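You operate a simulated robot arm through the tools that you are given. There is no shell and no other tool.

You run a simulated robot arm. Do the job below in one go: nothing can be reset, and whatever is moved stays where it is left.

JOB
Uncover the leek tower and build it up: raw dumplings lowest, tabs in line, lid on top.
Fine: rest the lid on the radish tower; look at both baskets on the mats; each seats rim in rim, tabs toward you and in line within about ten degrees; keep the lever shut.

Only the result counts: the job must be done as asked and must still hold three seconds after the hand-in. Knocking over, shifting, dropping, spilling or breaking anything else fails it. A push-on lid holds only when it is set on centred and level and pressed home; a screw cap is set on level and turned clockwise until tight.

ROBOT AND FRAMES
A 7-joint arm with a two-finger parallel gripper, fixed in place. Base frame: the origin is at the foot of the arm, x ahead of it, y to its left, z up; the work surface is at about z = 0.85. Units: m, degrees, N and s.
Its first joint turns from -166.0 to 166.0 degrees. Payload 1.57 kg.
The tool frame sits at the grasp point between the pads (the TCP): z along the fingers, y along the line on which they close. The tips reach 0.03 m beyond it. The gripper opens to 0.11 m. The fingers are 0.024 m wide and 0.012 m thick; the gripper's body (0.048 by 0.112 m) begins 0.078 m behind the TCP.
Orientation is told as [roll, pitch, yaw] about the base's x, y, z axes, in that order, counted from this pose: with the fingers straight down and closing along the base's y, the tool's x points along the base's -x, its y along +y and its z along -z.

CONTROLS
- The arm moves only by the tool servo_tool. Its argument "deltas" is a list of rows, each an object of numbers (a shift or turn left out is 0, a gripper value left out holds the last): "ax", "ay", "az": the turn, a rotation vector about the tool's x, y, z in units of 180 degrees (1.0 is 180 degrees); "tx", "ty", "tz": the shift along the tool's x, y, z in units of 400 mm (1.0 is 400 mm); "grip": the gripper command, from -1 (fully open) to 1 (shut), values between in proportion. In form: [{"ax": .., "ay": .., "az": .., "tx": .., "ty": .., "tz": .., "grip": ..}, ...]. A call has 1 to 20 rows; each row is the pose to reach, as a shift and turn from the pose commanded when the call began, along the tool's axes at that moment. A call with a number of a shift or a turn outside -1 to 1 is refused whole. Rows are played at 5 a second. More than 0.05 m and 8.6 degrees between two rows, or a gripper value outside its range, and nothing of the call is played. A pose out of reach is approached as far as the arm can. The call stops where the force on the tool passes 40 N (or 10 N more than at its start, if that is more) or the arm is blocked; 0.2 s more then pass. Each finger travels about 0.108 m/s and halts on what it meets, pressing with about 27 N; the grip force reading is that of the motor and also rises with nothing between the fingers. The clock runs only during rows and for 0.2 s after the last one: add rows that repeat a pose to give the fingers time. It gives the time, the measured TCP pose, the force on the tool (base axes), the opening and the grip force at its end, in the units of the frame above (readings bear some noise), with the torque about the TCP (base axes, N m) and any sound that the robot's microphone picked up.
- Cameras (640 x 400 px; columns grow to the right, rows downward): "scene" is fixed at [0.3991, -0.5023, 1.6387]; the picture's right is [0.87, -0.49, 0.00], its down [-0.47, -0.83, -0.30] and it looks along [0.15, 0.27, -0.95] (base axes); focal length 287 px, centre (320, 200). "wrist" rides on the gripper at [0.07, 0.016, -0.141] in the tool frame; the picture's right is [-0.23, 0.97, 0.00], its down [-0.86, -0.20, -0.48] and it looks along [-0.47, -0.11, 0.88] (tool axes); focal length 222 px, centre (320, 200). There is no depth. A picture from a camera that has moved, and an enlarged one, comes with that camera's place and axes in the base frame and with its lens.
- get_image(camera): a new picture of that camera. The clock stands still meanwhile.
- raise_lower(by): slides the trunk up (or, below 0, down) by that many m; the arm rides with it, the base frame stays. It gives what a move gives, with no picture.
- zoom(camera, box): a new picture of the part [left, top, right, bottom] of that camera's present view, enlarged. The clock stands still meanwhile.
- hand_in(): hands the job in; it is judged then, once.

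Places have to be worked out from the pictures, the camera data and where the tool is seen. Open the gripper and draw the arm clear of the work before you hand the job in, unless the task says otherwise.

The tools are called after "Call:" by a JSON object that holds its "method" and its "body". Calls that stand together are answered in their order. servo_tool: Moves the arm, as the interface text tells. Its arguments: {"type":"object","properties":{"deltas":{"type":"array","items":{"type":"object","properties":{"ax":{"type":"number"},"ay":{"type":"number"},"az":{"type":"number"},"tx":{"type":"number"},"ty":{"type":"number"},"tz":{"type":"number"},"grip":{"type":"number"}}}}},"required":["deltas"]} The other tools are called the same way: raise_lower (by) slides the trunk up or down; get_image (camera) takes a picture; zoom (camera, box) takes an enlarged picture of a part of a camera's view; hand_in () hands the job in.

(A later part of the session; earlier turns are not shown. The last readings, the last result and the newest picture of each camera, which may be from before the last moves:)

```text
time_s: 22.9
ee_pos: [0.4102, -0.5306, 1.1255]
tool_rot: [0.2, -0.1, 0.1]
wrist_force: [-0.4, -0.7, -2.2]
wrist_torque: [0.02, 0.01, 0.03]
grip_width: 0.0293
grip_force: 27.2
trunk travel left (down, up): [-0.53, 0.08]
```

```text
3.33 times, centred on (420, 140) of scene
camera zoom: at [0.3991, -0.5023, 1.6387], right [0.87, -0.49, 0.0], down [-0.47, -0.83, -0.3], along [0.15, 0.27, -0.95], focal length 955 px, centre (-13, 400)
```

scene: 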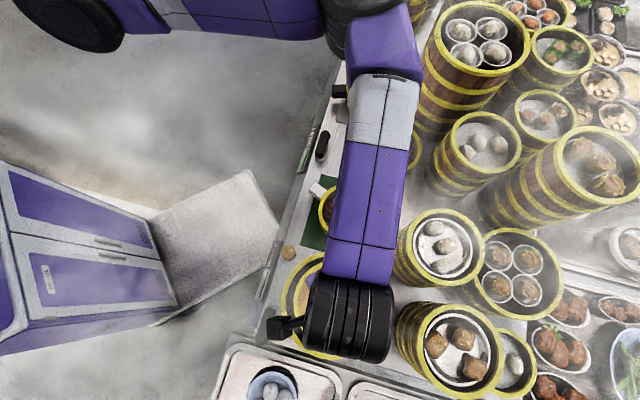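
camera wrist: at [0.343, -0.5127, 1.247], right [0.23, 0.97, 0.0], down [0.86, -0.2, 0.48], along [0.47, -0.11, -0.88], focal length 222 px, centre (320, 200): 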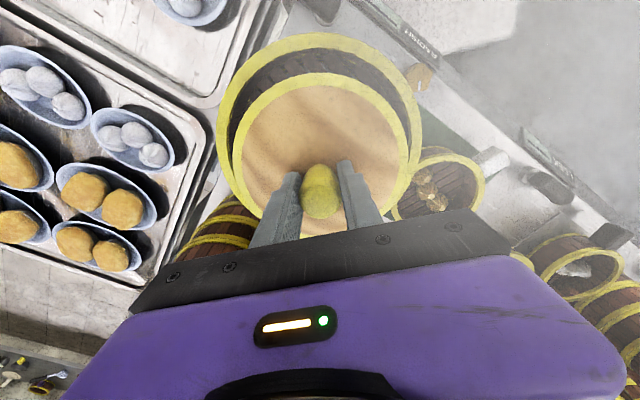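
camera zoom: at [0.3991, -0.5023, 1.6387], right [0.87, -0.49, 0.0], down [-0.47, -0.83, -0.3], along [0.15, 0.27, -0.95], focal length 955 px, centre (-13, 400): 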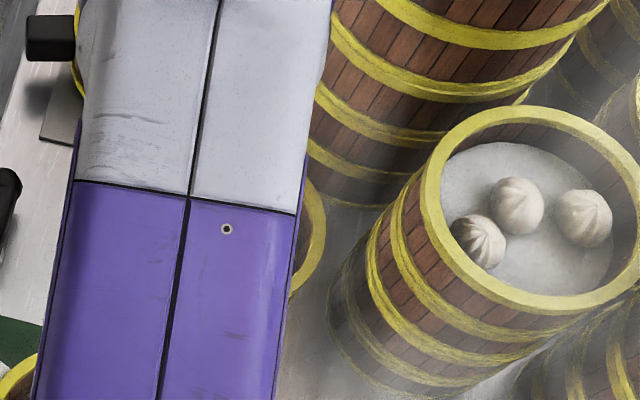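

From both cameras, the lid and opening are concentric, so the contact was likely the lid's lower edge meeting the tower's top plane at about z≈1.015. I'll lower again more gently to near contact and read the force.

Call:
{"method": "servo_tool", "body": {"deltas": [{"tz": 0.04, "grip": 1}, {"tz": 0.075}, {"tz": 0.08}, {"tz": 0.085}, {"tz": 0.09}, {"tz": 0.09}, {"tz": 0.09}]}}

Call:
{"method": "zoom", "body": {"camera": "wrist", "box": [200, 20, 440, 245]}}

```text
time_s: 24.4
ee_pos: [0.4103, -0.5316, 1.0892]
tool_rot: [0.3, -0.1, 0.0]
wrist_force: [0.4, -0.5, -0.6]
wrist_torque: [0.01, 0.06, -0.01]
grip_width: 0.0296
grip_force: 27.2
trunk travel left (down, up): [-0.53, 0.08]
```

```text
1.78 times, centred on (320, 132) of wrist
camera zoom: at [0.3408, -0.5153, 1.23], right [0.23, 0.97, 0.0], down [0.85, -0.2, 0.48], along [0.47, -0.1, -0.88], focal length 395 px, centre (320, 320)
```

zoom: 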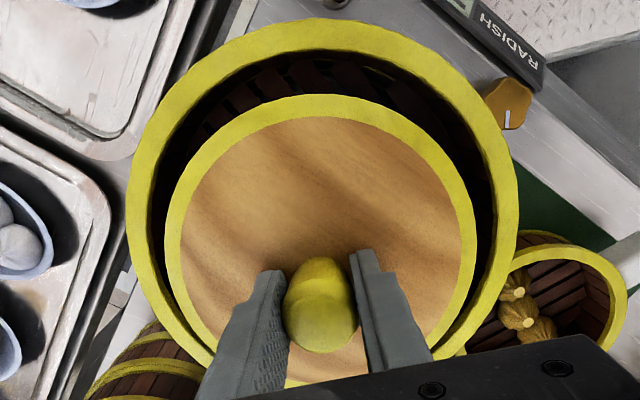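

No contact yet at 1.089. I continue in 1 mm steps.

Call:
{"method": "servo_tool", "body": {"deltas": [{"tz": 0.0025, "grip": 1}, {"tz": 0.005}, {"tz": 0.0075}, {"tz": 0.01}, {"tz": 0.01}]}}

```text
time_s: 25.6
ee_pos: [0.409, -0.532, 1.0868]
tool_rot: [0.1, -0.2, 0.1]
wrist_force: [4.6, 3.7, 30.3]
wrist_torque: [0.08, 0.41, -0.04]
grip_width: 0.0295
grip_force: 26.8
trunk travel left (down, up): [-0.53, 0.08]
```

The lid now rests fairly evenly (30 N, small torque), so the radish tower supports it at this height. I ease the pressure and open the gripper slowly.

Call:
{"method": "servo_tool", "body": {"deltas": [{"tz": -0.003, "grip": 1}, {"tz": -0.003, "grip": 0.4}, {"tz": -0.003, "grip": 0.2}, {"tz": -0.003, "grip": 0.0}, {"tz": -0.003, "grip": -0.2}, {"tz": -0.003, "grip": -0.2}]}}

Call:
{"method": "zoom", "body": {"camera": "wrist", "box": [200, 20, 440, 245]}}

```text
time_s: 27.1
ee_pos: [0.4092, -0.531, 1.085]
tool_rot: [0.2, -0.1, -0.1]
wrist_force: [-2.3, 9.2, 25.6]
wrist_torque: [-0.44, -0.05, -0.03]
grip_width: 0.0586
grip_force: 0.0
trunk travel left (down, up): [-0.53, 0.08]
```

```text
1.78 times, centred on (320, 132) of wrist
camera zoom: at [0.3398, -0.5136, 1.2272], right [0.23, 0.97, 0.0], down [0.85, -0.2, 0.48], along [0.47, -0.11, -0.88], focal length 395 px, centre (320, 320)
```

zoom: 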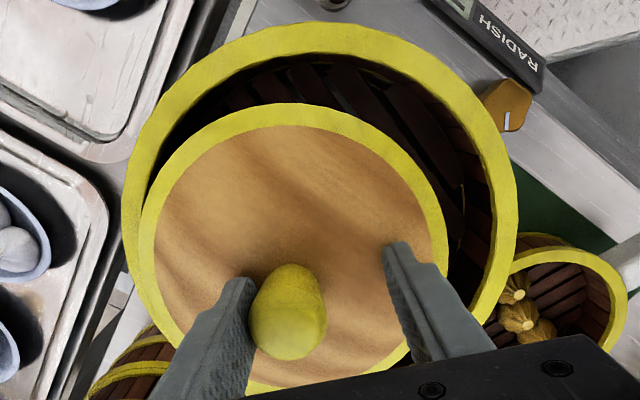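

The lid shifted to the left as the fingers opened, and the left fingertip is pressing on it. I raise the tool straight up a few cm and look.

Call:
{"method": "servo_tool", "body": {"deltas": [{"tz": -0.02, "grip": -0.2}, {"tz": -0.06}, {"tz": -0.12}, {"tz": -0.2}, {"tz": -0.3}, {"tz": -0.3}]}}

Call:
{"method": "get_image", "body": {"camera": "wrist"}}

Call:
{"method": "zoom", "body": {"camera": "wrist", "box": [200, 20, 440, 245]}}

```text
time_s: 28.4
ee_pos: [0.4121, -0.5311, 1.2041]
tool_rot: [0.3, -0.1, 0.1]
wrist_force: [-0.3, -0.8, 0.5]
wrist_torque: [0.02, 0.01, -0.01]
grip_width: 0.0661
grip_force: 0.0
trunk travel left (down, up): [-0.53, 0.08]
```

```text
taken
camera wrist: at [0.3415, -0.5155, 1.346], right [0.23, 0.97, 0.0], down [0.85, -0.2, 0.48], along [0.47, -0.1, -0.88], focal length 222 px, centre (320, 200)
```

wrist: 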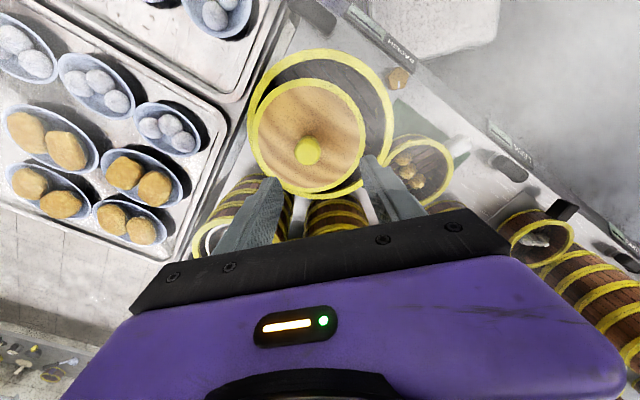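

```text
1.78 times, centred on (320, 132) of wrist
camera zoom: at [0.3415, -0.5155, 1.346], right [0.23, 0.97, 0.0], down [0.85, -0.2, 0.48], along [0.47, -0.1, -0.88], focal length 395 px, centre (320, 320)
```

zoom: 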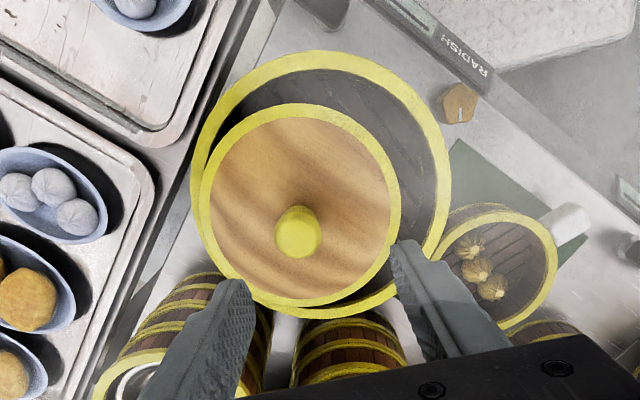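

The lid is sitting on top of the radish tower, offset toward -y. I'll raise and move the arm away so the scene camera can show whether it lies flat.

Call:
{"method": "servo_tool", "body": {"deltas": [{"tz": -0.08}, {"tz": -0.15}, {"tz": -0.15, "tx": -0.1, "ty": 0.06}, {"tz": -0.15, "tx": -0.2, "ty": 0.12}, {"tz": -0.15, "tx": -0.3, "ty": 0.18}, {"tz": -0.15, "tx": -0.4, "ty": 0.24}, {"tz": -0.15, "tx": -0.5, "ty": 0.3}, {"tz": -0.15, "tx": -0.6, "ty": 0.36}, {"tz": -0.15, "tx": -0.6, "ty": 0.36}]}}

Call:
{"method": "get_image", "body": {"camera": "scene"}}

Call:
{"method": "zoom", "body": {"camera": "scene", "box": [260, 230, 420, 370]}}

Call:
{"method": "get_image", "body": {"camera": "wrist"}}

```text
time_s: 30.4
ee_pos: [0.6513, -0.3897, 1.2646]
tool_rot: [0.2, -0.1, 0.2]
wrist_force: [0.3, -0.8, 0.7]
wrist_torque: [-0.01, 0.02, 0.04]
grip_width: 0.0659
grip_force: 0.1
trunk travel left (down, up): [-0.53, 0.08]
```

```text
taken
```

scene: 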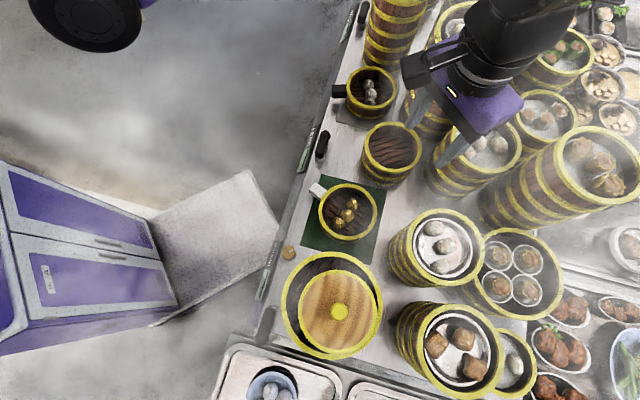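

```text
2.86 times, centred on (340, 300) of scene
camera zoom: at [0.3991, -0.5023, 1.6387], right [0.87, -0.49, 0.0], down [-0.47, -0.83, -0.3], along [0.15, 0.27, -0.95], focal length 819 px, centre (263, -86)
```

zoom: 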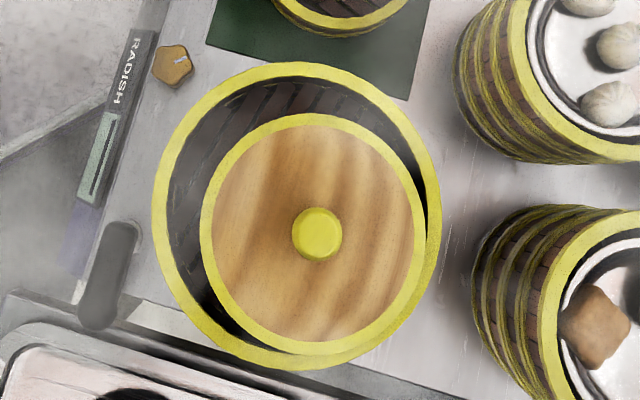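

```text
taken
camera wrist: at [0.5817, -0.3722, 1.4067], right [0.23, 0.97, 0.0], down [0.85, -0.2, 0.48], along [0.47, -0.1, -0.88], focal length 222 px, centre (320, 200)
```

wrist: 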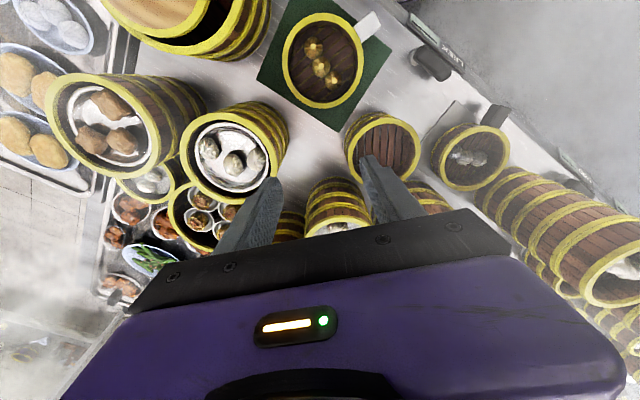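

The lid lies flat on the radish tower at about (0.410,-0.552), stable. The leek tower is now open, so I'll zoom in on it and the baskets to measure rim positions.

Call:
{"method": "zoom", "body": {"camera": "wrist", "box": [320, 80, 480, 200]}}

Call:
{"method": "zoom", "body": {"camera": "scene", "box": [320, 50, 460, 200]}}

```text
3.33 times, centred on (400, 140) of wrist
camera zoom: at [0.5817, -0.3722, 1.4067], right [0.23, 0.97, 0.0], down [0.85, -0.2, 0.48], along [0.47, -0.1, -0.88], focal length 740 px, centre (53, 400)
```

zoom: 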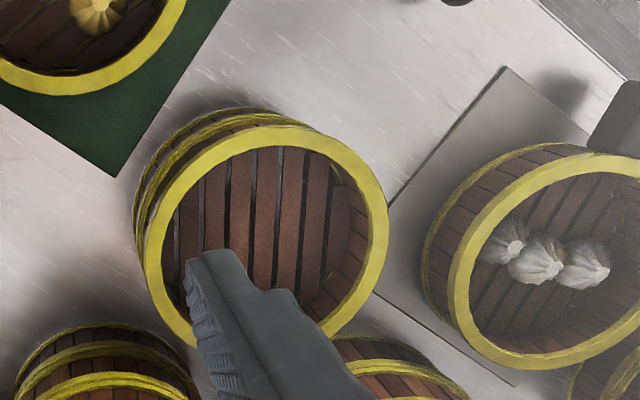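

```text
2.67 times, centred on (390, 125) of scene
camera zoom: at [0.3991, -0.5023, 1.6387], right [0.87, -0.49, 0.0], down [-0.47, -0.83, -0.3], along [0.15, 0.27, -0.95], focal length 764 px, centre (133, 400)
```

zoom: 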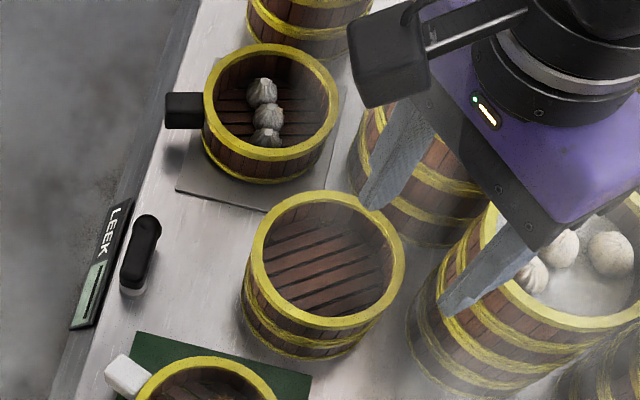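

Leek tower rim measured at centre ≈(0.753,-0.273), z≈0.945, D≈0.155; grey basket centre ≈(0.827,-0.0615), tab at ≈151°. I'll pinch the grey basket's rim 30° from its tab (at 121°, clear of dumplings and tab), so I move above that point with the tool turned 31°.

Call:
{"method": "servo_tool", "body": {"deltas": [{"tx": -0.037, "ty": 0.106, "az": -0.019, "grip": 0.16}, {"tx": -0.074, "ty": 0.212, "az": -0.038}, {"tx": -0.111, "ty": 0.318, "az": -0.057}, {"tx": -0.148, "ty": 0.424, "az": -0.076}, {"tx": -0.185, "ty": 0.53, "az": -0.095}, {"tx": -0.222, "ty": 0.636, "az": -0.114}, {"tx": -0.259, "ty": 0.742, "az": -0.133}, {"tx": -0.296, "ty": 0.848, "az": -0.152}, {"tx": -0.333, "ty": 0.954, "az": -0.172}, {"tx": -0.346, "ty": 0.974, "az": -0.172}, {"tx": -0.346, "ty": 0.974, "az": -0.172}]}}

Call:
{"method": "get_image", "body": {"camera": "wrist"}}

Call:
{"method": "zoom", "body": {"camera": "wrist", "box": [200, 40, 440, 220]}}

```text
time_s: 33.0
ee_pos: [0.7845, -0.054, 1.2681]
tool_rot: [0.3, -0.7, 24.3]
wrist_force: [-0.7, -0.4, 0.2]
wrist_torque: [0.02, 0.01, 0.03]
grip_width: 0.0463
grip_force: 0.1
trunk travel left (down, up): [-0.53, 0.08]
stopped in row 11: the arm was blocked; the commanded pose is now the measured one
```

```text
taken
camera wrist: at [0.7139, -0.0674, 1.4096], right [-0.19, 0.98, 0.01], down [0.86, 0.17, 0.49], along [0.48, 0.1, -0.87], focal length 222 px, centre (320, 200)
```

wrist: 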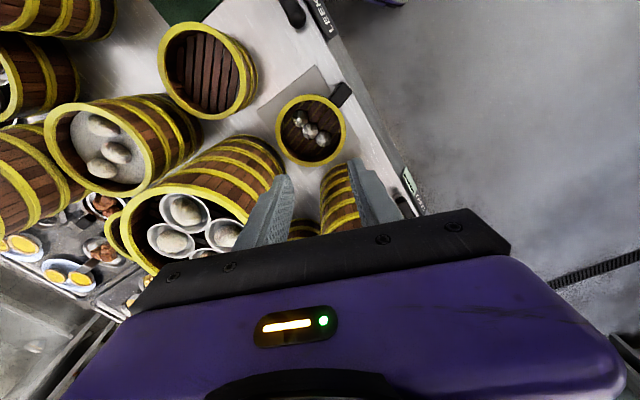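

```text
2.22 times, centred on (320, 130) of wrist
camera zoom: at [0.7139, -0.0674, 1.4096], right [-0.19, 0.98, 0.01], down [0.86, 0.17, 0.49], along [0.48, 0.1, -0.87], focal length 494 px, centre (320, 356)
```

zoom: 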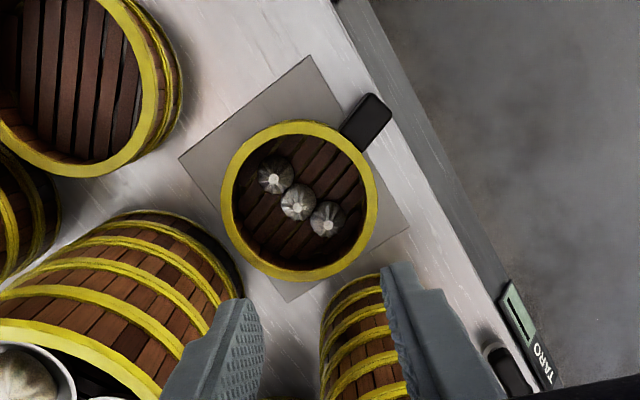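

The arm reports blocked at yaw 24° and y=-0.054 with no contact force, so it may be a joint limit. I'll check the scene view.

Call:
{"method": "get_image", "body": {"camera": "scene"}}

Call:
{"method": "servo_tool", "body": {"deltas": [{"ty": 0.02}, {"ty": 0.04}, {"ty": 0.04}]}}

```text
taken
```

scene: 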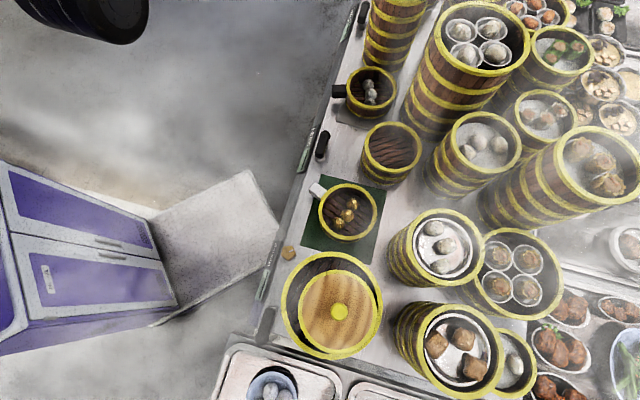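

```text
time_s: 33.9
ee_pos: [0.7762, -0.0572, 1.2693]
tool_rot: [0.3, -0.7, 21.9]
wrist_force: [-0.3, 0.0, 0.3]
wrist_torque: [0.0, -0.01, 0.02]
grip_width: 0.0465
grip_force: 0.0
trunk travel left (down, up): [-0.53, 0.08]
```

It's a wrist-joint limit, with no contact. I'll instead pinch the rim on the other side of the tab (tab+30°, i.e. at 181°), which needs yaw ≈ -89°, so I rotate the other way above (0.755,-0.063).

Call:
{"method": "servo_tool", "body": {"deltas": [{"az": 0.045}, {"az": 0.09}, {"az": 0.135}, {"az": 0.18}, {"az": 0.225}, {"az": 0.27}, {"az": 0.315}, {"az": 0.36, "tx": 0.01}, {"az": 0.405, "tx": 0.02}, {"az": 0.45, "tx": 0.03}, {"az": 0.495, "tx": 0.04}, {"az": 0.54, "tx": 0.05, "ty": 0.004}, {"az": 0.585, "tx": 0.0545, "ty": 0.007}, {"az": 0.6167, "tx": 0.0545, "ty": 0.007}, {"az": 0.6167, "tx": 0.0545, "ty": 0.007}]}}

Call:
{"method": "get_image", "body": {"camera": "wrist"}}

```text
time_s: 37.0
ee_pos: [0.655, -0.1071, 1.2673]
tool_rot: [0.6, 0.6, -86.5]
wrist_force: [0.6, -0.4, 0.6]
wrist_torque: [-0.03, -0.01, -0.02]
grip_width: 0.0461
grip_force: 0.1
out of reach, approached as far as the arm can: row 11, 12, 13, 14, 15
trunk travel left (down, up): [-0.53, 0.08]
```

```text
taken
camera wrist: at [0.6666, -0.0363, 1.4094], right [0.99, -0.17, 0.01], down [-0.15, -0.87, 0.47], along [-0.07, -0.46, -0.88], focal length 222 px, centre (320, 200)
```

wrist: 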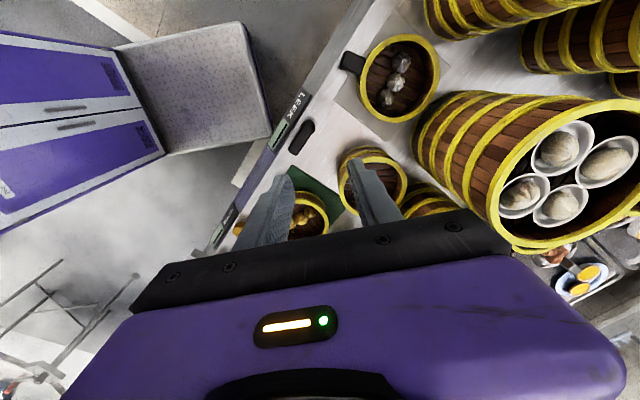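

At yaw -86° that spot is out of reach in this posture, so I go back to positive yaw. I'll grip at tab-42° (direction 109°, yaw ≈19°), which is still clear of dumplings, and rotate back before moving over it.

Call:
{"method": "servo_tool", "body": {"deltas": [{"az": -0.045, "grip": 0.4}, {"az": -0.09}, {"az": -0.135}, {"az": -0.18}, {"az": -0.225}, {"az": -0.27}, {"az": -0.315}, {"az": -0.36}, {"az": -0.405}, {"az": -0.45}, {"az": -0.495}, {"az": -0.54}, {"az": -0.584}, {"az": -0.584, "tx": 0.05, "ty": 0.075}, {"az": -0.584, "tx": 0.1, "ty": 0.15}, {"az": -0.584, "tx": 0.15, "ty": 0.225}, {"az": -0.584, "tx": 0.2, "ty": 0.3}, {"az": -0.584, "tx": 0.25, "ty": 0.375}, {"az": -0.584, "tx": 0.25, "ty": 0.375}]}}

Call:
{"method": "get_image", "body": {"camera": "wrist"}}

```text
time_s: 41.2
ee_pos: [0.7998, -0.0378, 1.2658]
tool_rot: [0.2, -0.4, 13.6]
wrist_force: [-0.3, 1.5, -0.9]
wrist_torque: [0.0, -0.03, -0.02]
grip_width: 0.0328
grip_force: 0.0
trunk travel left (down, up): [-0.53, 0.08]
stopped in row 19: the arm was blocked; the commanded pose is now the measured one
```

```text
taken
camera wrist: at [0.727, -0.0374, 1.4058], right [-0.01, 1.0, 0.0], down [0.88, 0.01, 0.48], along [0.48, 0.01, -0.88], focal length 222 px, centre (320, 200)
```

wrist: 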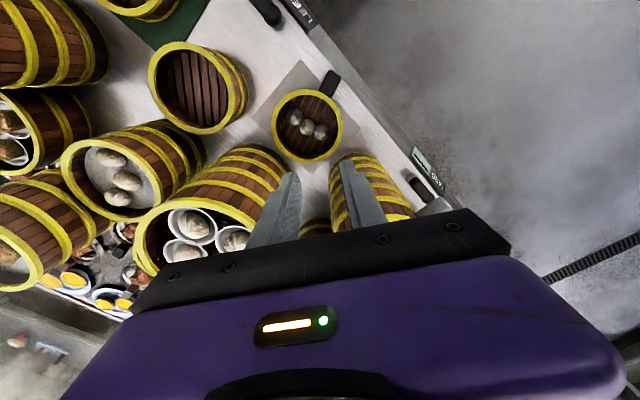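

Blocked again at (0.80,-0.038) with yaw 13.6° and no tool force. I'll look at the scene to understand the arm posture.

Call:
{"method": "get_image", "body": {"camera": "scene"}}

Call:
{"method": "zoom", "body": {"camera": "wrist", "box": [230, 60, 430, 200]}}

```text
taken
```

scene: 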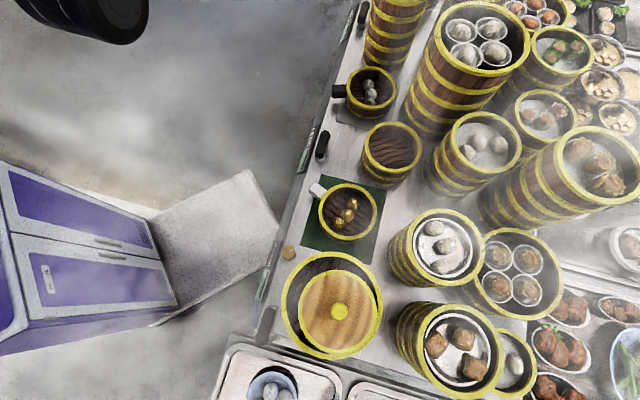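

```text
2.86 times, centred on (330, 130) of wrist
camera zoom: at [0.727, -0.0374, 1.4058], right [-0.01, 1.0, 0.0], down [0.88, 0.01, 0.48], along [0.48, 0.01, -0.88], focal length 635 px, centre (291, 400)
```

zoom: 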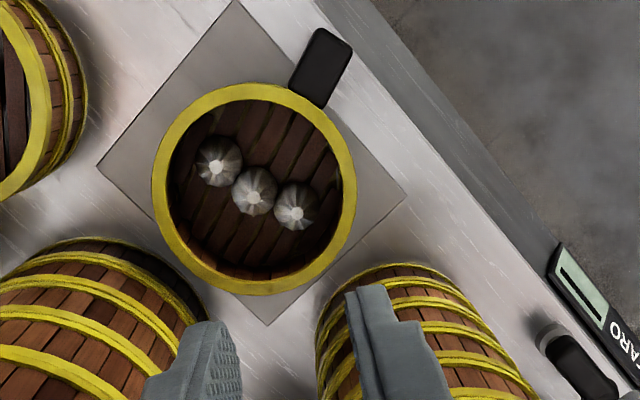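

The view toward the basket is clear. I suspect the posture (trunk high) limits the reach here, so I'll lower the trunk 0.12 m and try again.

Call:
{"method": "raise_lower", "body": {"by": -0.12}}

Call:
{"method": "servo_tool", "body": {"deltas": [{"ty": 0.03}, {"ty": 0.06}, {"ty": 0.06}]}}

```text
time_s: 42.8
ee_pos: [0.7991, -0.0381, 1.1448]
tool_rot: [0.1, -0.4, 13.7]
wrist_force: [-0.6, 0.3, -1.1]
wrist_torque: [-0.02, 0.01, 0.01]
grip_width: 0.0331
grip_force: 0.0
trunk travel left (down, up): [-0.41, 0.2]
```

```text
time_s: 43.8
ee_pos: [0.7921, -0.0418, 1.1433]
tool_rot: [0.1, -0.3, 10.2]
wrist_force: [0.5, -0.3, -0.7]
wrist_torque: [-0.01, 0.02, -0.03]
grip_width: 0.033
grip_force: 0.0
trunk travel left (down, up): [-0.41, 0.2]
stopped in row 3: the arm was blocked; the commanded pose is now the measured one
```

Same behaviour: moving further toward +y is blocked. I'll probe by turning the yaw back to 0 and then trying +y in small steps to learn what the limit is.

Call:
{"method": "servo_tool", "body": {"deltas": [{"az": 0.03}, {"az": 0.057}, {"az": 0.057}]}}

Call:
{"method": "servo_tool", "body": {"deltas": [{"ty": 0.03}, {"ty": 0.06}, {"ty": 0.09}, {"ty": 0.09}]}}

```text
time_s: 44.5
ee_pos: [0.7925, -0.0424, 1.1453]
tool_rot: [0.1, -0.4, 0.0]
wrist_force: [0.7, 0.8, -1.1]
wrist_torque: [0.01, 0.03, 0.0]
grip_width: 0.0329
grip_force: 0.1
trunk travel left (down, up): [-0.41, 0.2]
```

```text
time_s: 45.8
ee_pos: [0.791, -0.0432, 1.145]
tool_rot: [0.3, -0.4, -4.5]
wrist_force: [0.1, -0.3, 0.7]
wrist_torque: [-0.04, -0.01, 0.03]
grip_width: 0.0331
grip_force: 0.2
trunk travel left (down, up): [-0.41, 0.2]
stopped in row 4: the arm was blocked; the commanded pose is now the measured one
```

The block happens at the same azimuth (≈-3°) whatever the yaw or height, so the arm can't go further toward +y. I'll instead use the basket's near side: pinch at direction ≈205° (TCP ≈(0.762,-0.092), yaw ≈ -65°). I move back slightly and rotate there.

Call:
{"method": "servo_tool", "body": {"deltas": [{"tx": 0.05, "ty": -0.05, "az": 0.04}, {"tx": 0.1, "ty": -0.1, "az": 0.08}, {"tx": 0.13, "ty": -0.14, "az": 0.12}, {"tx": 0.13, "ty": -0.14, "az": 0.16}, {"tx": 0.13, "ty": -0.14, "az": 0.2}, {"tx": 0.13, "ty": -0.14, "az": 0.24}, {"tx": 0.13, "ty": -0.14, "az": 0.28}, {"tx": 0.13, "ty": -0.14, "az": 0.31}, {"tx": 0.13, "ty": -0.14, "az": 0.336}, {"tx": 0.13, "ty": -0.14, "az": 0.336}]}}

Call:
{"method": "get_image", "body": {"camera": "wrist"}}

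Call:
{"method": "get_image", "body": {"camera": "scene"}}

```text
time_s: 48.0
ee_pos: [0.735, -0.096, 1.1434]
tool_rot: [0.4, 0.0, -64.8]
wrist_force: [-0.3, -0.3, 0.2]
wrist_torque: [0.01, 0.0, -0.01]
grip_width: 0.0329
grip_force: 0.0
trunk travel left (down, up): [-0.41, 0.2]
```

```text
taken
camera wrist: at [0.7193, -0.0243, 1.2862], right [0.98, 0.21, 0.01], down [0.18, -0.86, 0.48], along [0.11, -0.46, -0.88], focal length 222 px, centre (320, 200)
```

wrist: 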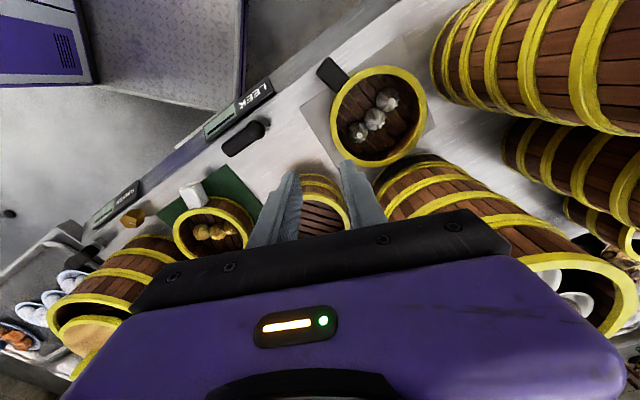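

```text
taken
```

scene: 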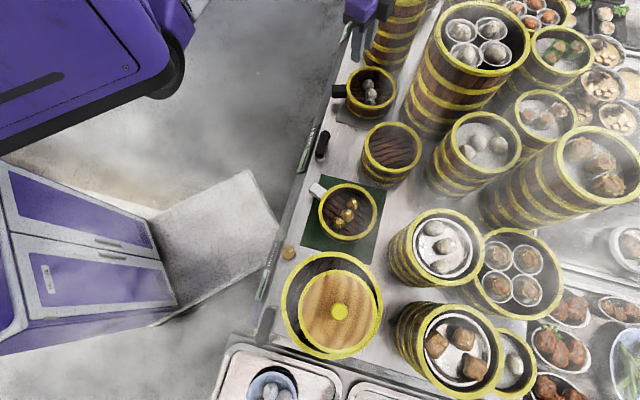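

Yaw -65° works at (0.735,-0.096). I'll test whether more yaw is available here, since that would move the pinch farther from the dumplings.

Call:
{"method": "servo_tool", "body": {"deltas": [{"az": 0.04}, {"az": 0.08}, {"az": 0.11}, {"az": 0.11}]}}

```text
time_s: 49.0
ee_pos: [0.6769, -0.1259, 1.1465]
tool_rot: [0.5, 0.3, -84.5]
wrist_force: [0.0, 0.3, -1.1]
wrist_torque: [0.0, 0.0, 0.01]
grip_width: 0.0333
grip_force: 0.1
out of reach, approached as far as the arm can: row 2, 3, 4
trunk travel left (down, up): [-0.41, 0.2]
```

Beyond about -70° the arm must retract, so I'll use yaw ≈ -63°. I'll go back to that pose and take a close look at the basket from here to place the fingers around the dumplings.

Call:
{"method": "servo_tool", "body": {"deltas": [{"az": -0.04}, {"az": -0.08}, {"az": -0.119}, {"az": -0.119, "ty": 0.06, "tx": 0.03}, {"az": -0.119, "ty": 0.12, "tx": 0.05}, {"az": -0.119, "ty": 0.145, "tx": 0.066}, {"az": -0.119, "ty": 0.145, "tx": 0.066}]}}

Call:
{"method": "zoom", "body": {"camera": "wrist", "box": [280, 30, 460, 190]}}

Call:
{"method": "get_image", "body": {"camera": "wrist"}}

```text
time_s: 50.5
ee_pos: [0.7342, -0.0952, 1.146]
tool_rot: [0.4, 0.0, -63.1]
wrist_force: [-0.5, 0.2, -1.1]
wrist_torque: [0.0, 0.0, 0.0]
grip_width: 0.0327
grip_force: 0.0
trunk travel left (down, up): [-0.41, 0.2]
```

```text
2.50 times, centred on (370, 110) of wrist
camera zoom: at [0.7165, -0.0253, 1.2873], right [0.97, 0.24, 0.01], down [0.21, -0.85, 0.48], along [0.12, -0.46, -0.88], focal length 555 px, centre (195, 425)
```

zoom: 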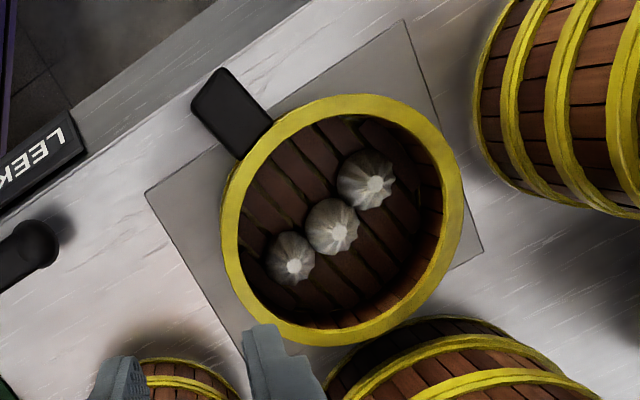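

```text
taken
camera wrist: at [0.7165, -0.0253, 1.2873], right [0.97, 0.24, 0.01], down [0.21, -0.85, 0.48], along [0.12, -0.46, -0.88], focal length 222 px, centre (320, 200)
```

wrist: 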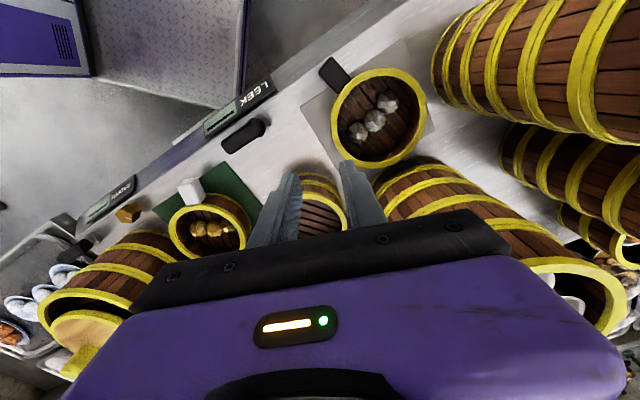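

The basket centre resolves again to (0.826,-0.062) and the nearest dumpling sits at 239°, so the inner finger at 207° fits with a few mm to spare. I align over (0.755,-0.098) and lower via the trunk, keeping the posture.

Call:
{"method": "servo_tool", "body": {"deltas": [{"tx": -0.015, "ty": 0.022, "grip": 0.38}, {"tx": -0.03, "ty": 0.0434}, {"tx": -0.03, "ty": 0.0434}]}}

Call:
{"method": "raise_lower", "body": {"by": -0.12}}

Call:
{"method": "get_image", "body": {"camera": "wrist"}}

Call:
{"method": "zoom", "body": {"camera": "scene", "box": [320, 30, 480, 150]}}

```text
time_s: 51.4
ee_pos: [0.7549, -0.0984, 1.1455]
tool_rot: [0.5, -0.1, -63.2]
wrist_force: [0.3, -0.8, 0.4]
wrist_torque: [-0.02, -0.01, 0.0]
grip_width: 0.0341
grip_force: 0.1
trunk travel left (down, up): [-0.41, 0.2]
```

```text
time_s: 52.9
ee_pos: [0.7545, -0.0983, 1.0261]
tool_rot: [0.3, 0.0, -63.2]
wrist_force: [0.6, -0.6, 0.9]
wrist_torque: [0.02, -0.01, 0.0]
grip_width: 0.0341
grip_force: 0.0
trunk travel left (down, up): [-0.29, 0.32]
```

```text
taken
camera wrist: at [0.737, -0.0285, 1.1671], right [0.97, 0.24, 0.01], down [0.2, -0.85, 0.48], along [0.12, -0.46, -0.88], focal length 222 px, centre (320, 200)
```

wrist: 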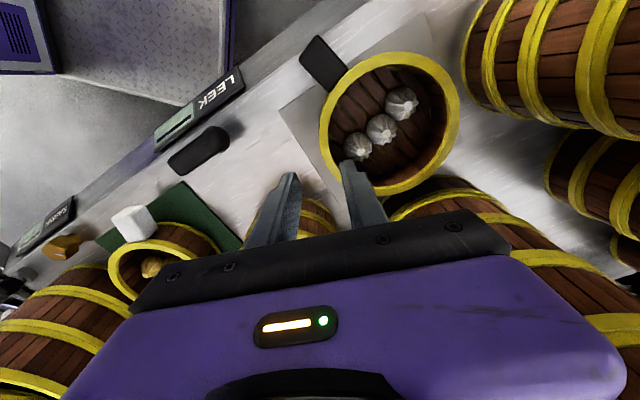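

```text
3.33 times, centred on (400, 90) of scene
camera zoom: at [0.3991, -0.5023, 1.6387], right [0.87, -0.49, 0.0], down [-0.47, -0.83, -0.3], along [0.15, 0.27, -0.95], focal length 955 px, centre (53, 567)
```

zoom: 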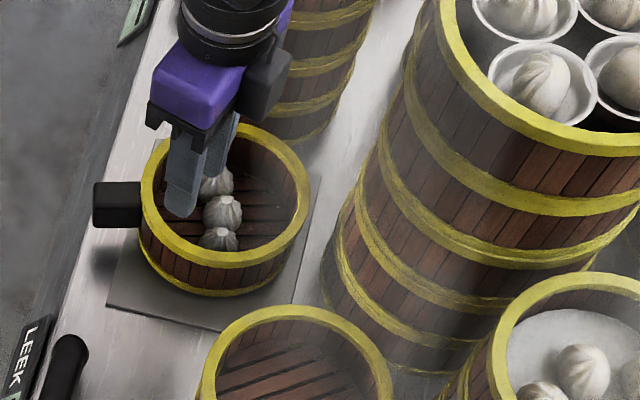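

The fingers are lined up with the near rim. I lower another 8 cm by trunk so the tips end just above the rim, then check.

Call:
{"method": "raise_lower", "body": {"by": -0.075}}

Call:
{"method": "get_image", "body": {"camera": "wrist"}}

Call:
{"method": "zoom", "body": {"camera": "wrist", "box": [260, 80, 460, 240]}}

Call:
{"method": "zoom", "body": {"camera": "scene", "box": [330, 50, 430, 130]}}

```text
time_s: 54.0
ee_pos: [0.7538, -0.0973, 0.9508]
tool_rot: [0.5, 0.0, -63.2]
wrist_force: [-1.0, 0.4, -0.7]
wrist_torque: [-0.01, 0.0, -0.01]
grip_width: 0.0341
grip_force: 0.0
trunk travel left (down, up): [-0.215, 0.395]
```

```text
taken
camera wrist: at [0.737, -0.0285, 1.092], right [0.97, 0.24, 0.01], down [0.2, -0.85, 0.48], along [0.12, -0.46, -0.88], focal length 222 px, centre (320, 200)
```

wrist: 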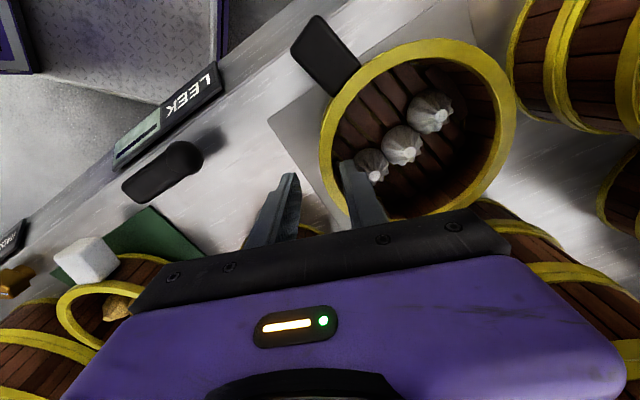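

```text
2.50 times, centred on (360, 160) of wrist
camera zoom: at [0.737, -0.0285, 1.092], right [0.97, 0.24, 0.01], down [0.2, -0.85, 0.48], along [0.12, -0.46, -0.88], focal length 555 px, centre (220, 300)
```

zoom: 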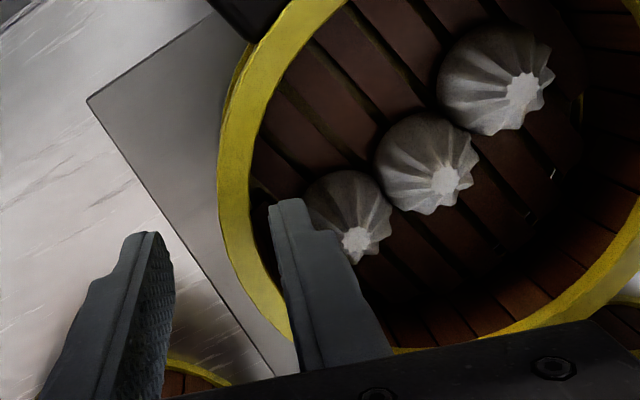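

```text
5.00 times, centred on (380, 90) of scene
camera zoom: at [0.3991, -0.5023, 1.6387], right [0.87, -0.49, 0.0], down [-0.47, -0.83, -0.3], along [0.15, 0.27, -0.95], focal length 1433 px, centre (20, 750)
```

zoom: 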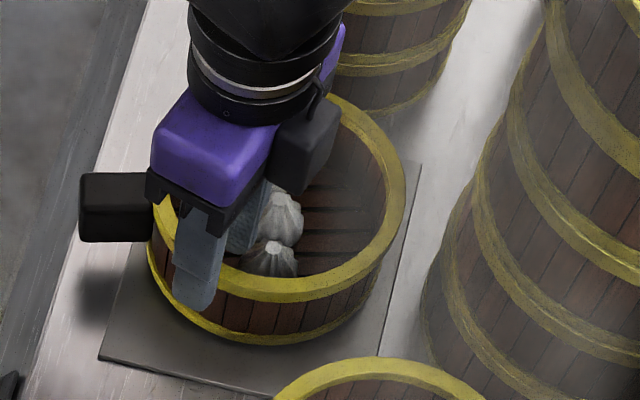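

The inner finger has 3–5 mm to the inner wall and clears the nearest dumpling. I descend slowly to TCP z≈0.908 with the force stop active.

Call:
{"method": "servo_tool", "body": {"deltas": [{"tz": 0.02}, {"tz": 0.04}, {"tz": 0.06}, {"tz": 0.08}, {"tz": 0.1}, {"tz": 0.106}, {"tz": 0.106}]}}

Call:
{"method": "zoom", "body": {"camera": "wrist", "box": [260, 80, 460, 240]}}

Call:
{"method": "zoom", "body": {"camera": "scene", "box": [330, 50, 430, 130]}}

```text
time_s: 55.6
ee_pos: [0.7551, -0.099, 0.9092]
tool_rot: [0.3, -0.1, -63.0]
wrist_force: [-0.6, 0.4, 0.8]
wrist_torque: [-0.01, 0.02, 0.02]
grip_width: 0.0341
grip_force: 0.1
trunk travel left (down, up): [-0.215, 0.395]
```

```text
2.50 times, centred on (360, 160) of wrist
camera zoom: at [0.7378, -0.0288, 1.0503], right [0.97, 0.24, 0.01], down [0.2, -0.85, 0.48], along [0.12, -0.46, -0.88], focal length 555 px, centre (220, 300)
```

zoom: 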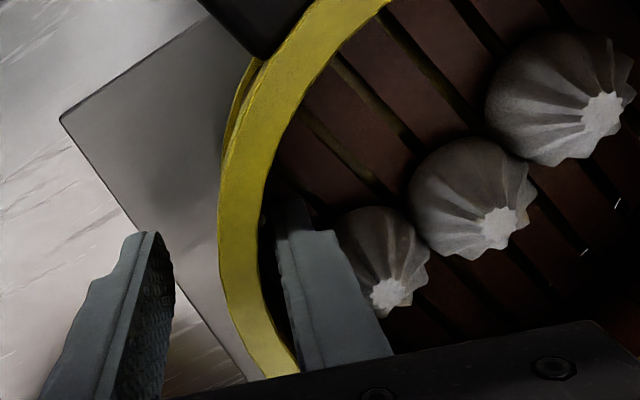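

```text
5.00 times, centred on (380, 90) of scene
camera zoom: at [0.3991, -0.5023, 1.6387], right [0.87, -0.49, 0.0], down [-0.47, -0.83, -0.3], along [0.15, 0.27, -0.95], focal length 1433 px, centre (20, 750)
```

zoom: 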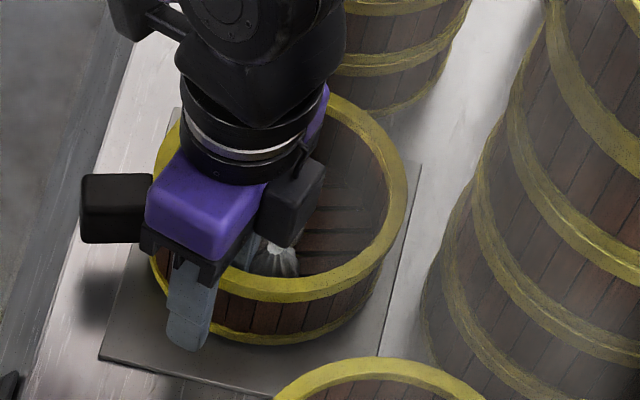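

Clear all round at z=0.909. I close gradually while shifting inward about 8 mm so the fingers meet the wall evenly.

Call:
{"method": "servo_tool", "body": {"deltas": [{"ty": 0.008, "grip": 0.52}, {"ty": 0.014, "grip": 0.64}, {"ty": 0.019, "grip": 0.74}, {"ty": 0.019, "grip": 0.85}, {"ty": 0.019, "grip": 1}, {"ty": 0.019, "grip": 1}, {"ty": 0.019, "grip": 1}]}}

Call:
{"method": "zoom", "body": {"camera": "wrist", "box": [260, 80, 460, 240]}}

```text
time_s: 57.2
ee_pos: [0.7618, -0.0954, 0.908]
tool_rot: [0.4, 0.0, -63.2]
wrist_force: [0.2, 0.5, 0.2]
wrist_torque: [-0.03, 0.07, -0.01]
grip_width: 0.009
grip_force: 27.2
trunk travel left (down, up): [-0.215, 0.395]
```

```text
2.50 times, centred on (360, 160) of wrist
camera zoom: at [0.7441, -0.0255, 1.05], right [0.97, 0.24, 0.01], down [0.21, -0.85, 0.48], along [0.12, -0.46, -0.88], focal length 555 px, centre (220, 300)
```

zoom: 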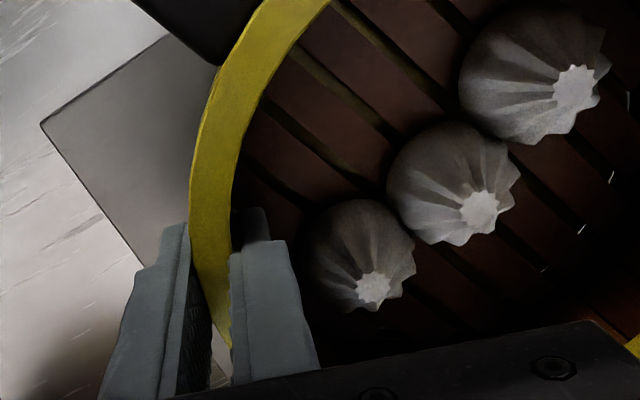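

The wall is pinched firmly (9 mm, 27 N) with negligible side force. I lift 2 cm slowly and check weight and tilt.

Call:
{"method": "servo_tool", "body": {"deltas": [{"tz": -0.01, "grip": 1}, {"tz": -0.02}, {"tz": -0.03}, {"tz": -0.05}, {"tz": -0.05}]}}

Call:
{"method": "get_image", "body": {"camera": "wrist"}}

Call:
{"method": "zoom", "body": {"camera": "scene", "box": [330, 50, 430, 130]}}

```text
time_s: 58.4
ee_pos: [0.7618, -0.0938, 0.9284]
tool_rot: [0.4, 0.0, -63.2]
wrist_force: [-0.3, 0.5, -2.3]
wrist_torque: [-0.09, 0.11, 0.02]
grip_width: 0.0086
grip_force: 27.6
trunk travel left (down, up): [-0.215, 0.395]
```

```text
taken
camera wrist: at [0.7441, -0.0251, 1.0699], right [0.97, 0.24, 0.01], down [0.2, -0.85, 0.48], along [0.12, -0.46, -0.88], focal length 222 px, centre (320, 200)
```

wrist: 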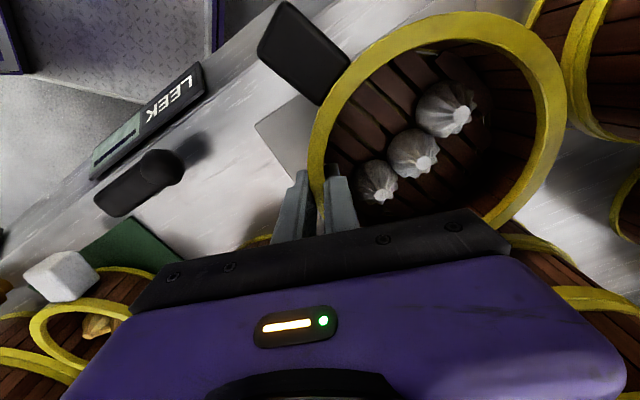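

```text
5.00 times, centred on (380, 90) of scene
camera zoom: at [0.3991, -0.5023, 1.6387], right [0.87, -0.49, 0.0], down [-0.47, -0.83, -0.3], along [0.15, 0.27, -0.95], focal length 1433 px, centre (20, 750)
```

zoom: 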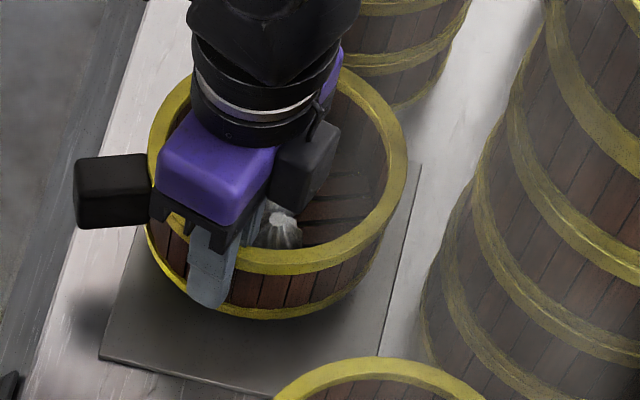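

The basket is held level, weighing about 2.3 N. I raise it by trunk to clear the leek tower rim.

Call:
{"method": "raise_lower", "body": {"by": 0.15}}

Call:
{"method": "get_image", "body": {"camera": "wrist"}}

Call:
{"method": "get_image", "body": {"camera": "scene"}}

```text
time_s: 60.1
ee_pos: [0.7624, -0.0952, 1.078]
tool_rot: [0.4, 0.1, -63.1]
wrist_force: [-0.7, 0.9, -1.8]
wrist_torque: [-0.05, 0.09, -0.04]
grip_width: 0.0089
grip_force: 27.1
trunk travel left (down, up): [-0.365, 0.245]
```

```text
taken
camera wrist: at [0.7441, -0.025, 1.2197], right [0.97, 0.24, 0.01], down [0.21, -0.85, 0.48], along [0.12, -0.46, -0.88], focal length 222 px, centre (320, 200)
```

wrist: 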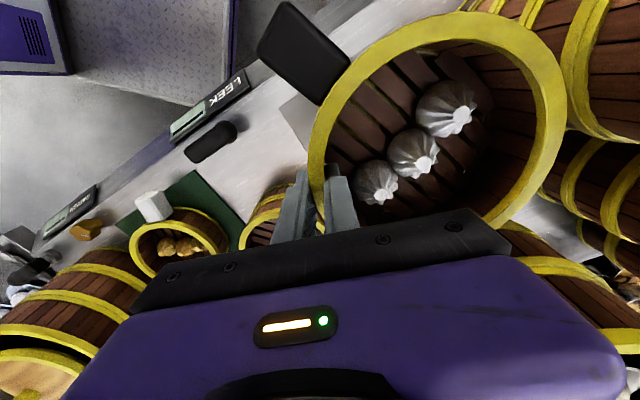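

```text
taken
```

scene: 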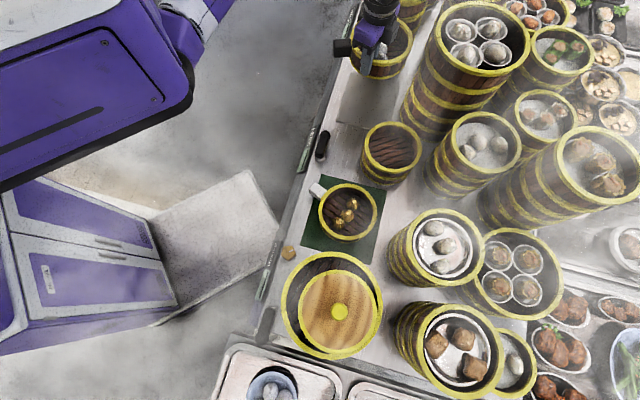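

The basket is clear. I'll zoom to measure the tab's direction relative to the tool before turning it.

Call:
{"method": "zoom", "body": {"camera": "wrist", "box": [240, 0, 580, 240]}}

Call:
{"method": "zoom", "body": {"camera": "scene", "box": [340, 100, 440, 200]}}

```text
1.67 times, centred on (410, 120) of wrist
camera zoom: at [0.7441, -0.025, 1.2197], right [0.97, 0.24, 0.01], down [0.21, -0.85, 0.48], along [0.12, -0.46, -0.88], focal length 370 px, centre (170, 333)
```

zoom: 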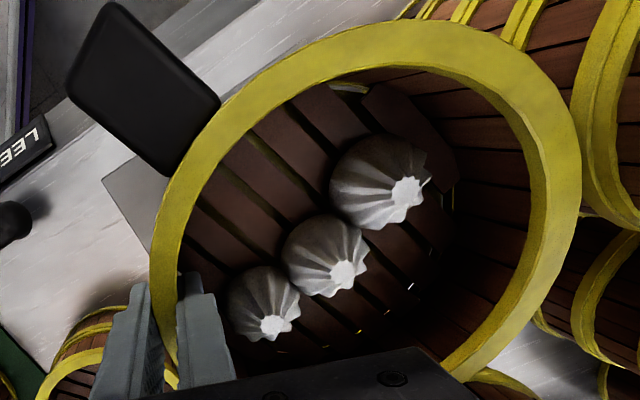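

```text
4.00 times, centred on (390, 150) of scene
camera zoom: at [0.3991, -0.5023, 1.6387], right [0.87, -0.49, 0.0], down [-0.47, -0.83, -0.3], along [0.15, 0.27, -0.95], focal length 1146 px, centre (40, 400)
```

zoom: 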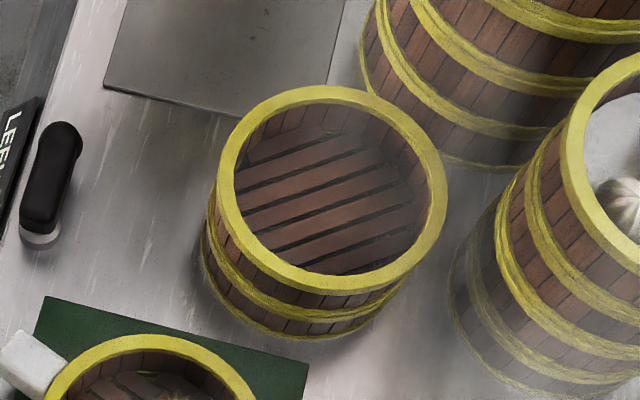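

Tab reads ≈152°, and I want it near 139°. The tall tower is close to a straight path, so I first move the basket toward -x, then over the leek tower to TCP ≈(0.683,-0.291) while turning -12.5°.

Call:
{"method": "servo_tool", "body": {"deltas": [{"tx": -0.032, "ty": -0.095, "grip": 1}, {"tx": -0.064, "ty": -0.189}, {"tx": -0.12, "ty": -0.231, "az": 0.015}, {"tx": -0.177, "ty": -0.273, "az": 0.03}, {"tx": -0.234, "ty": -0.315, "az": 0.045}, {"tx": -0.29, "ty": -0.357, "az": 0.06}, {"tx": -0.347, "ty": -0.398, "az": 0.0694}, {"tx": -0.347, "ty": -0.398, "az": 0.0694}]}}

Call:
{"method": "get_image", "body": {"camera": "wrist"}}

Call:
{"method": "get_image", "body": {"camera": "scene"}}

Call:
{"method": "zoom", "body": {"camera": "scene", "box": [330, 80, 450, 200]}}

```text
time_s: 61.9
ee_pos: [0.6793, -0.2903, 1.077]
tool_rot: [0.4, 0.1, -75.7]
wrist_force: [0.3, -0.8, -2.4]
wrist_torque: [-0.05, 0.1, 0.02]
grip_width: 0.0088
grip_force: 26.7
trunk travel left (down, up): [-0.365, 0.245]
```

```text
taken
camera wrist: at [0.6784, -0.2187, 1.2189], right [1.0, 0.02, 0.01], down [0.01, -0.88, 0.47], along [0.02, -0.47, -0.88], focal length 222 px, centre (320, 200)
```

wrist: 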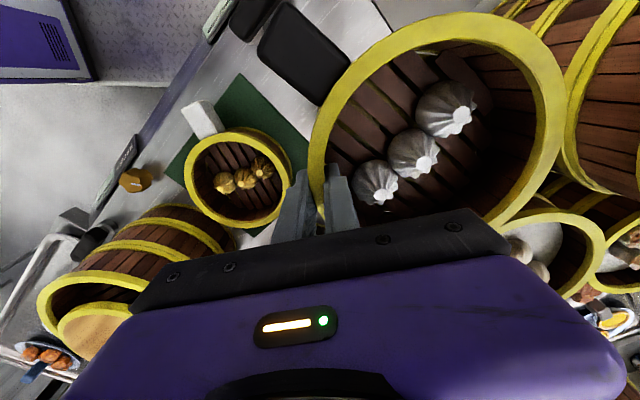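

```text
taken
```

scene: 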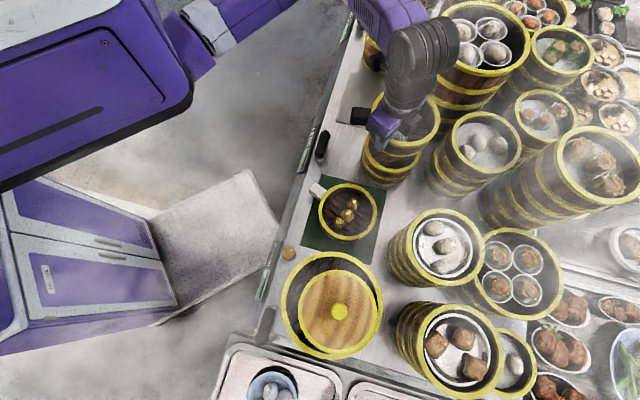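

```text
3.33 times, centred on (390, 140) of scene
camera zoom: at [0.3991, -0.5023, 1.6387], right [0.87, -0.49, 0.0], down [-0.47, -0.83, -0.3], along [0.15, 0.27, -0.95], focal length 955 px, centre (87, 400)
```

zoom: 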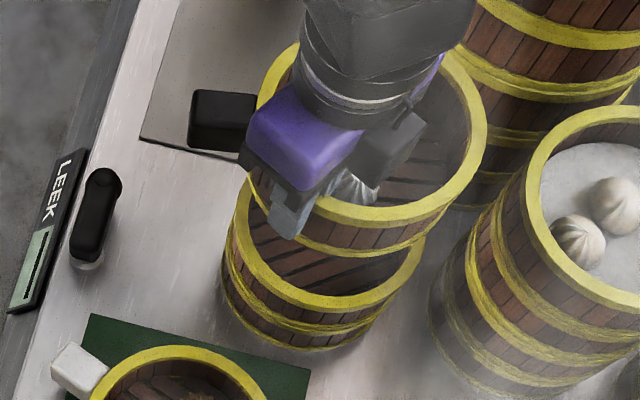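

The basket is over the leek tower. I lower it to about 1.5 cm above the rim so I can compare the two outlines directly in both cameras.

Call:
{"method": "servo_tool", "body": {"deltas": [{"tz": 0.05, "grip": 1}, {"tz": 0.1}, {"tz": 0.14}, {"tz": 0.14}]}}

Call:
{"method": "zoom", "body": {"camera": "scene", "box": [340, 90, 450, 200]}}

Call:
{"method": "zoom", "body": {"camera": "wrist", "box": [240, 0, 580, 240]}}

```text
time_s: 62.9
ee_pos: [0.6827, -0.2903, 1.0208]
tool_rot: [0.4, 0.1, -75.7]
wrist_force: [-0.3, -0.2, -2.2]
wrist_torque: [-0.08, 0.14, 0.0]
grip_width: 0.009
grip_force: 27.1
trunk travel left (down, up): [-0.365, 0.245]
```

```text
3.64 times, centred on (395, 145) of scene
camera zoom: at [0.3991, -0.5023, 1.6387], right [0.87, -0.49, 0.0], down [-0.47, -0.83, -0.3], along [0.15, 0.27, -0.95], focal length 1042 px, centre (47, 400)
```

zoom: 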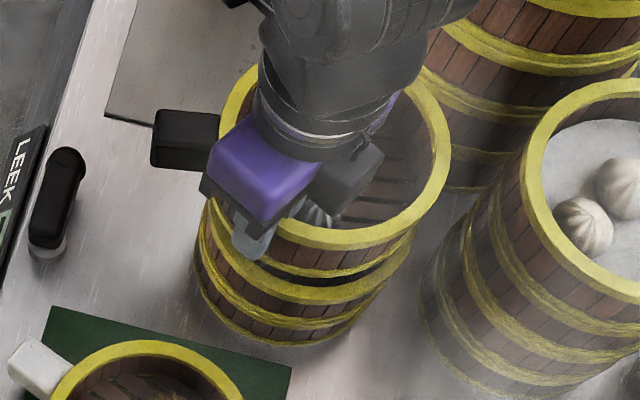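

```text
1.67 times, centred on (410, 120) of wrist
camera zoom: at [0.6806, -0.2172, 1.1625], right [1.0, 0.02, 0.01], down [0.02, -0.88, 0.48], along [0.02, -0.48, -0.88], focal length 370 px, centre (170, 333)
```

zoom: 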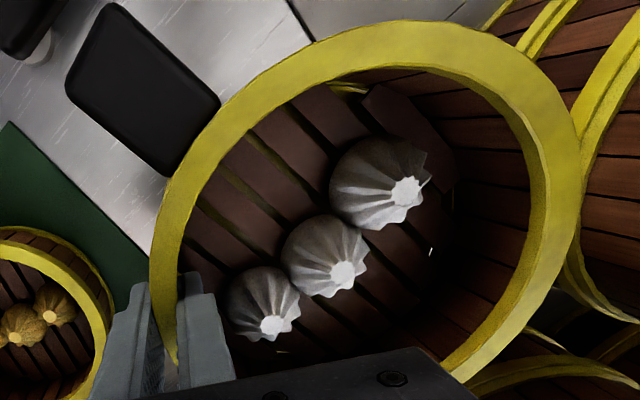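

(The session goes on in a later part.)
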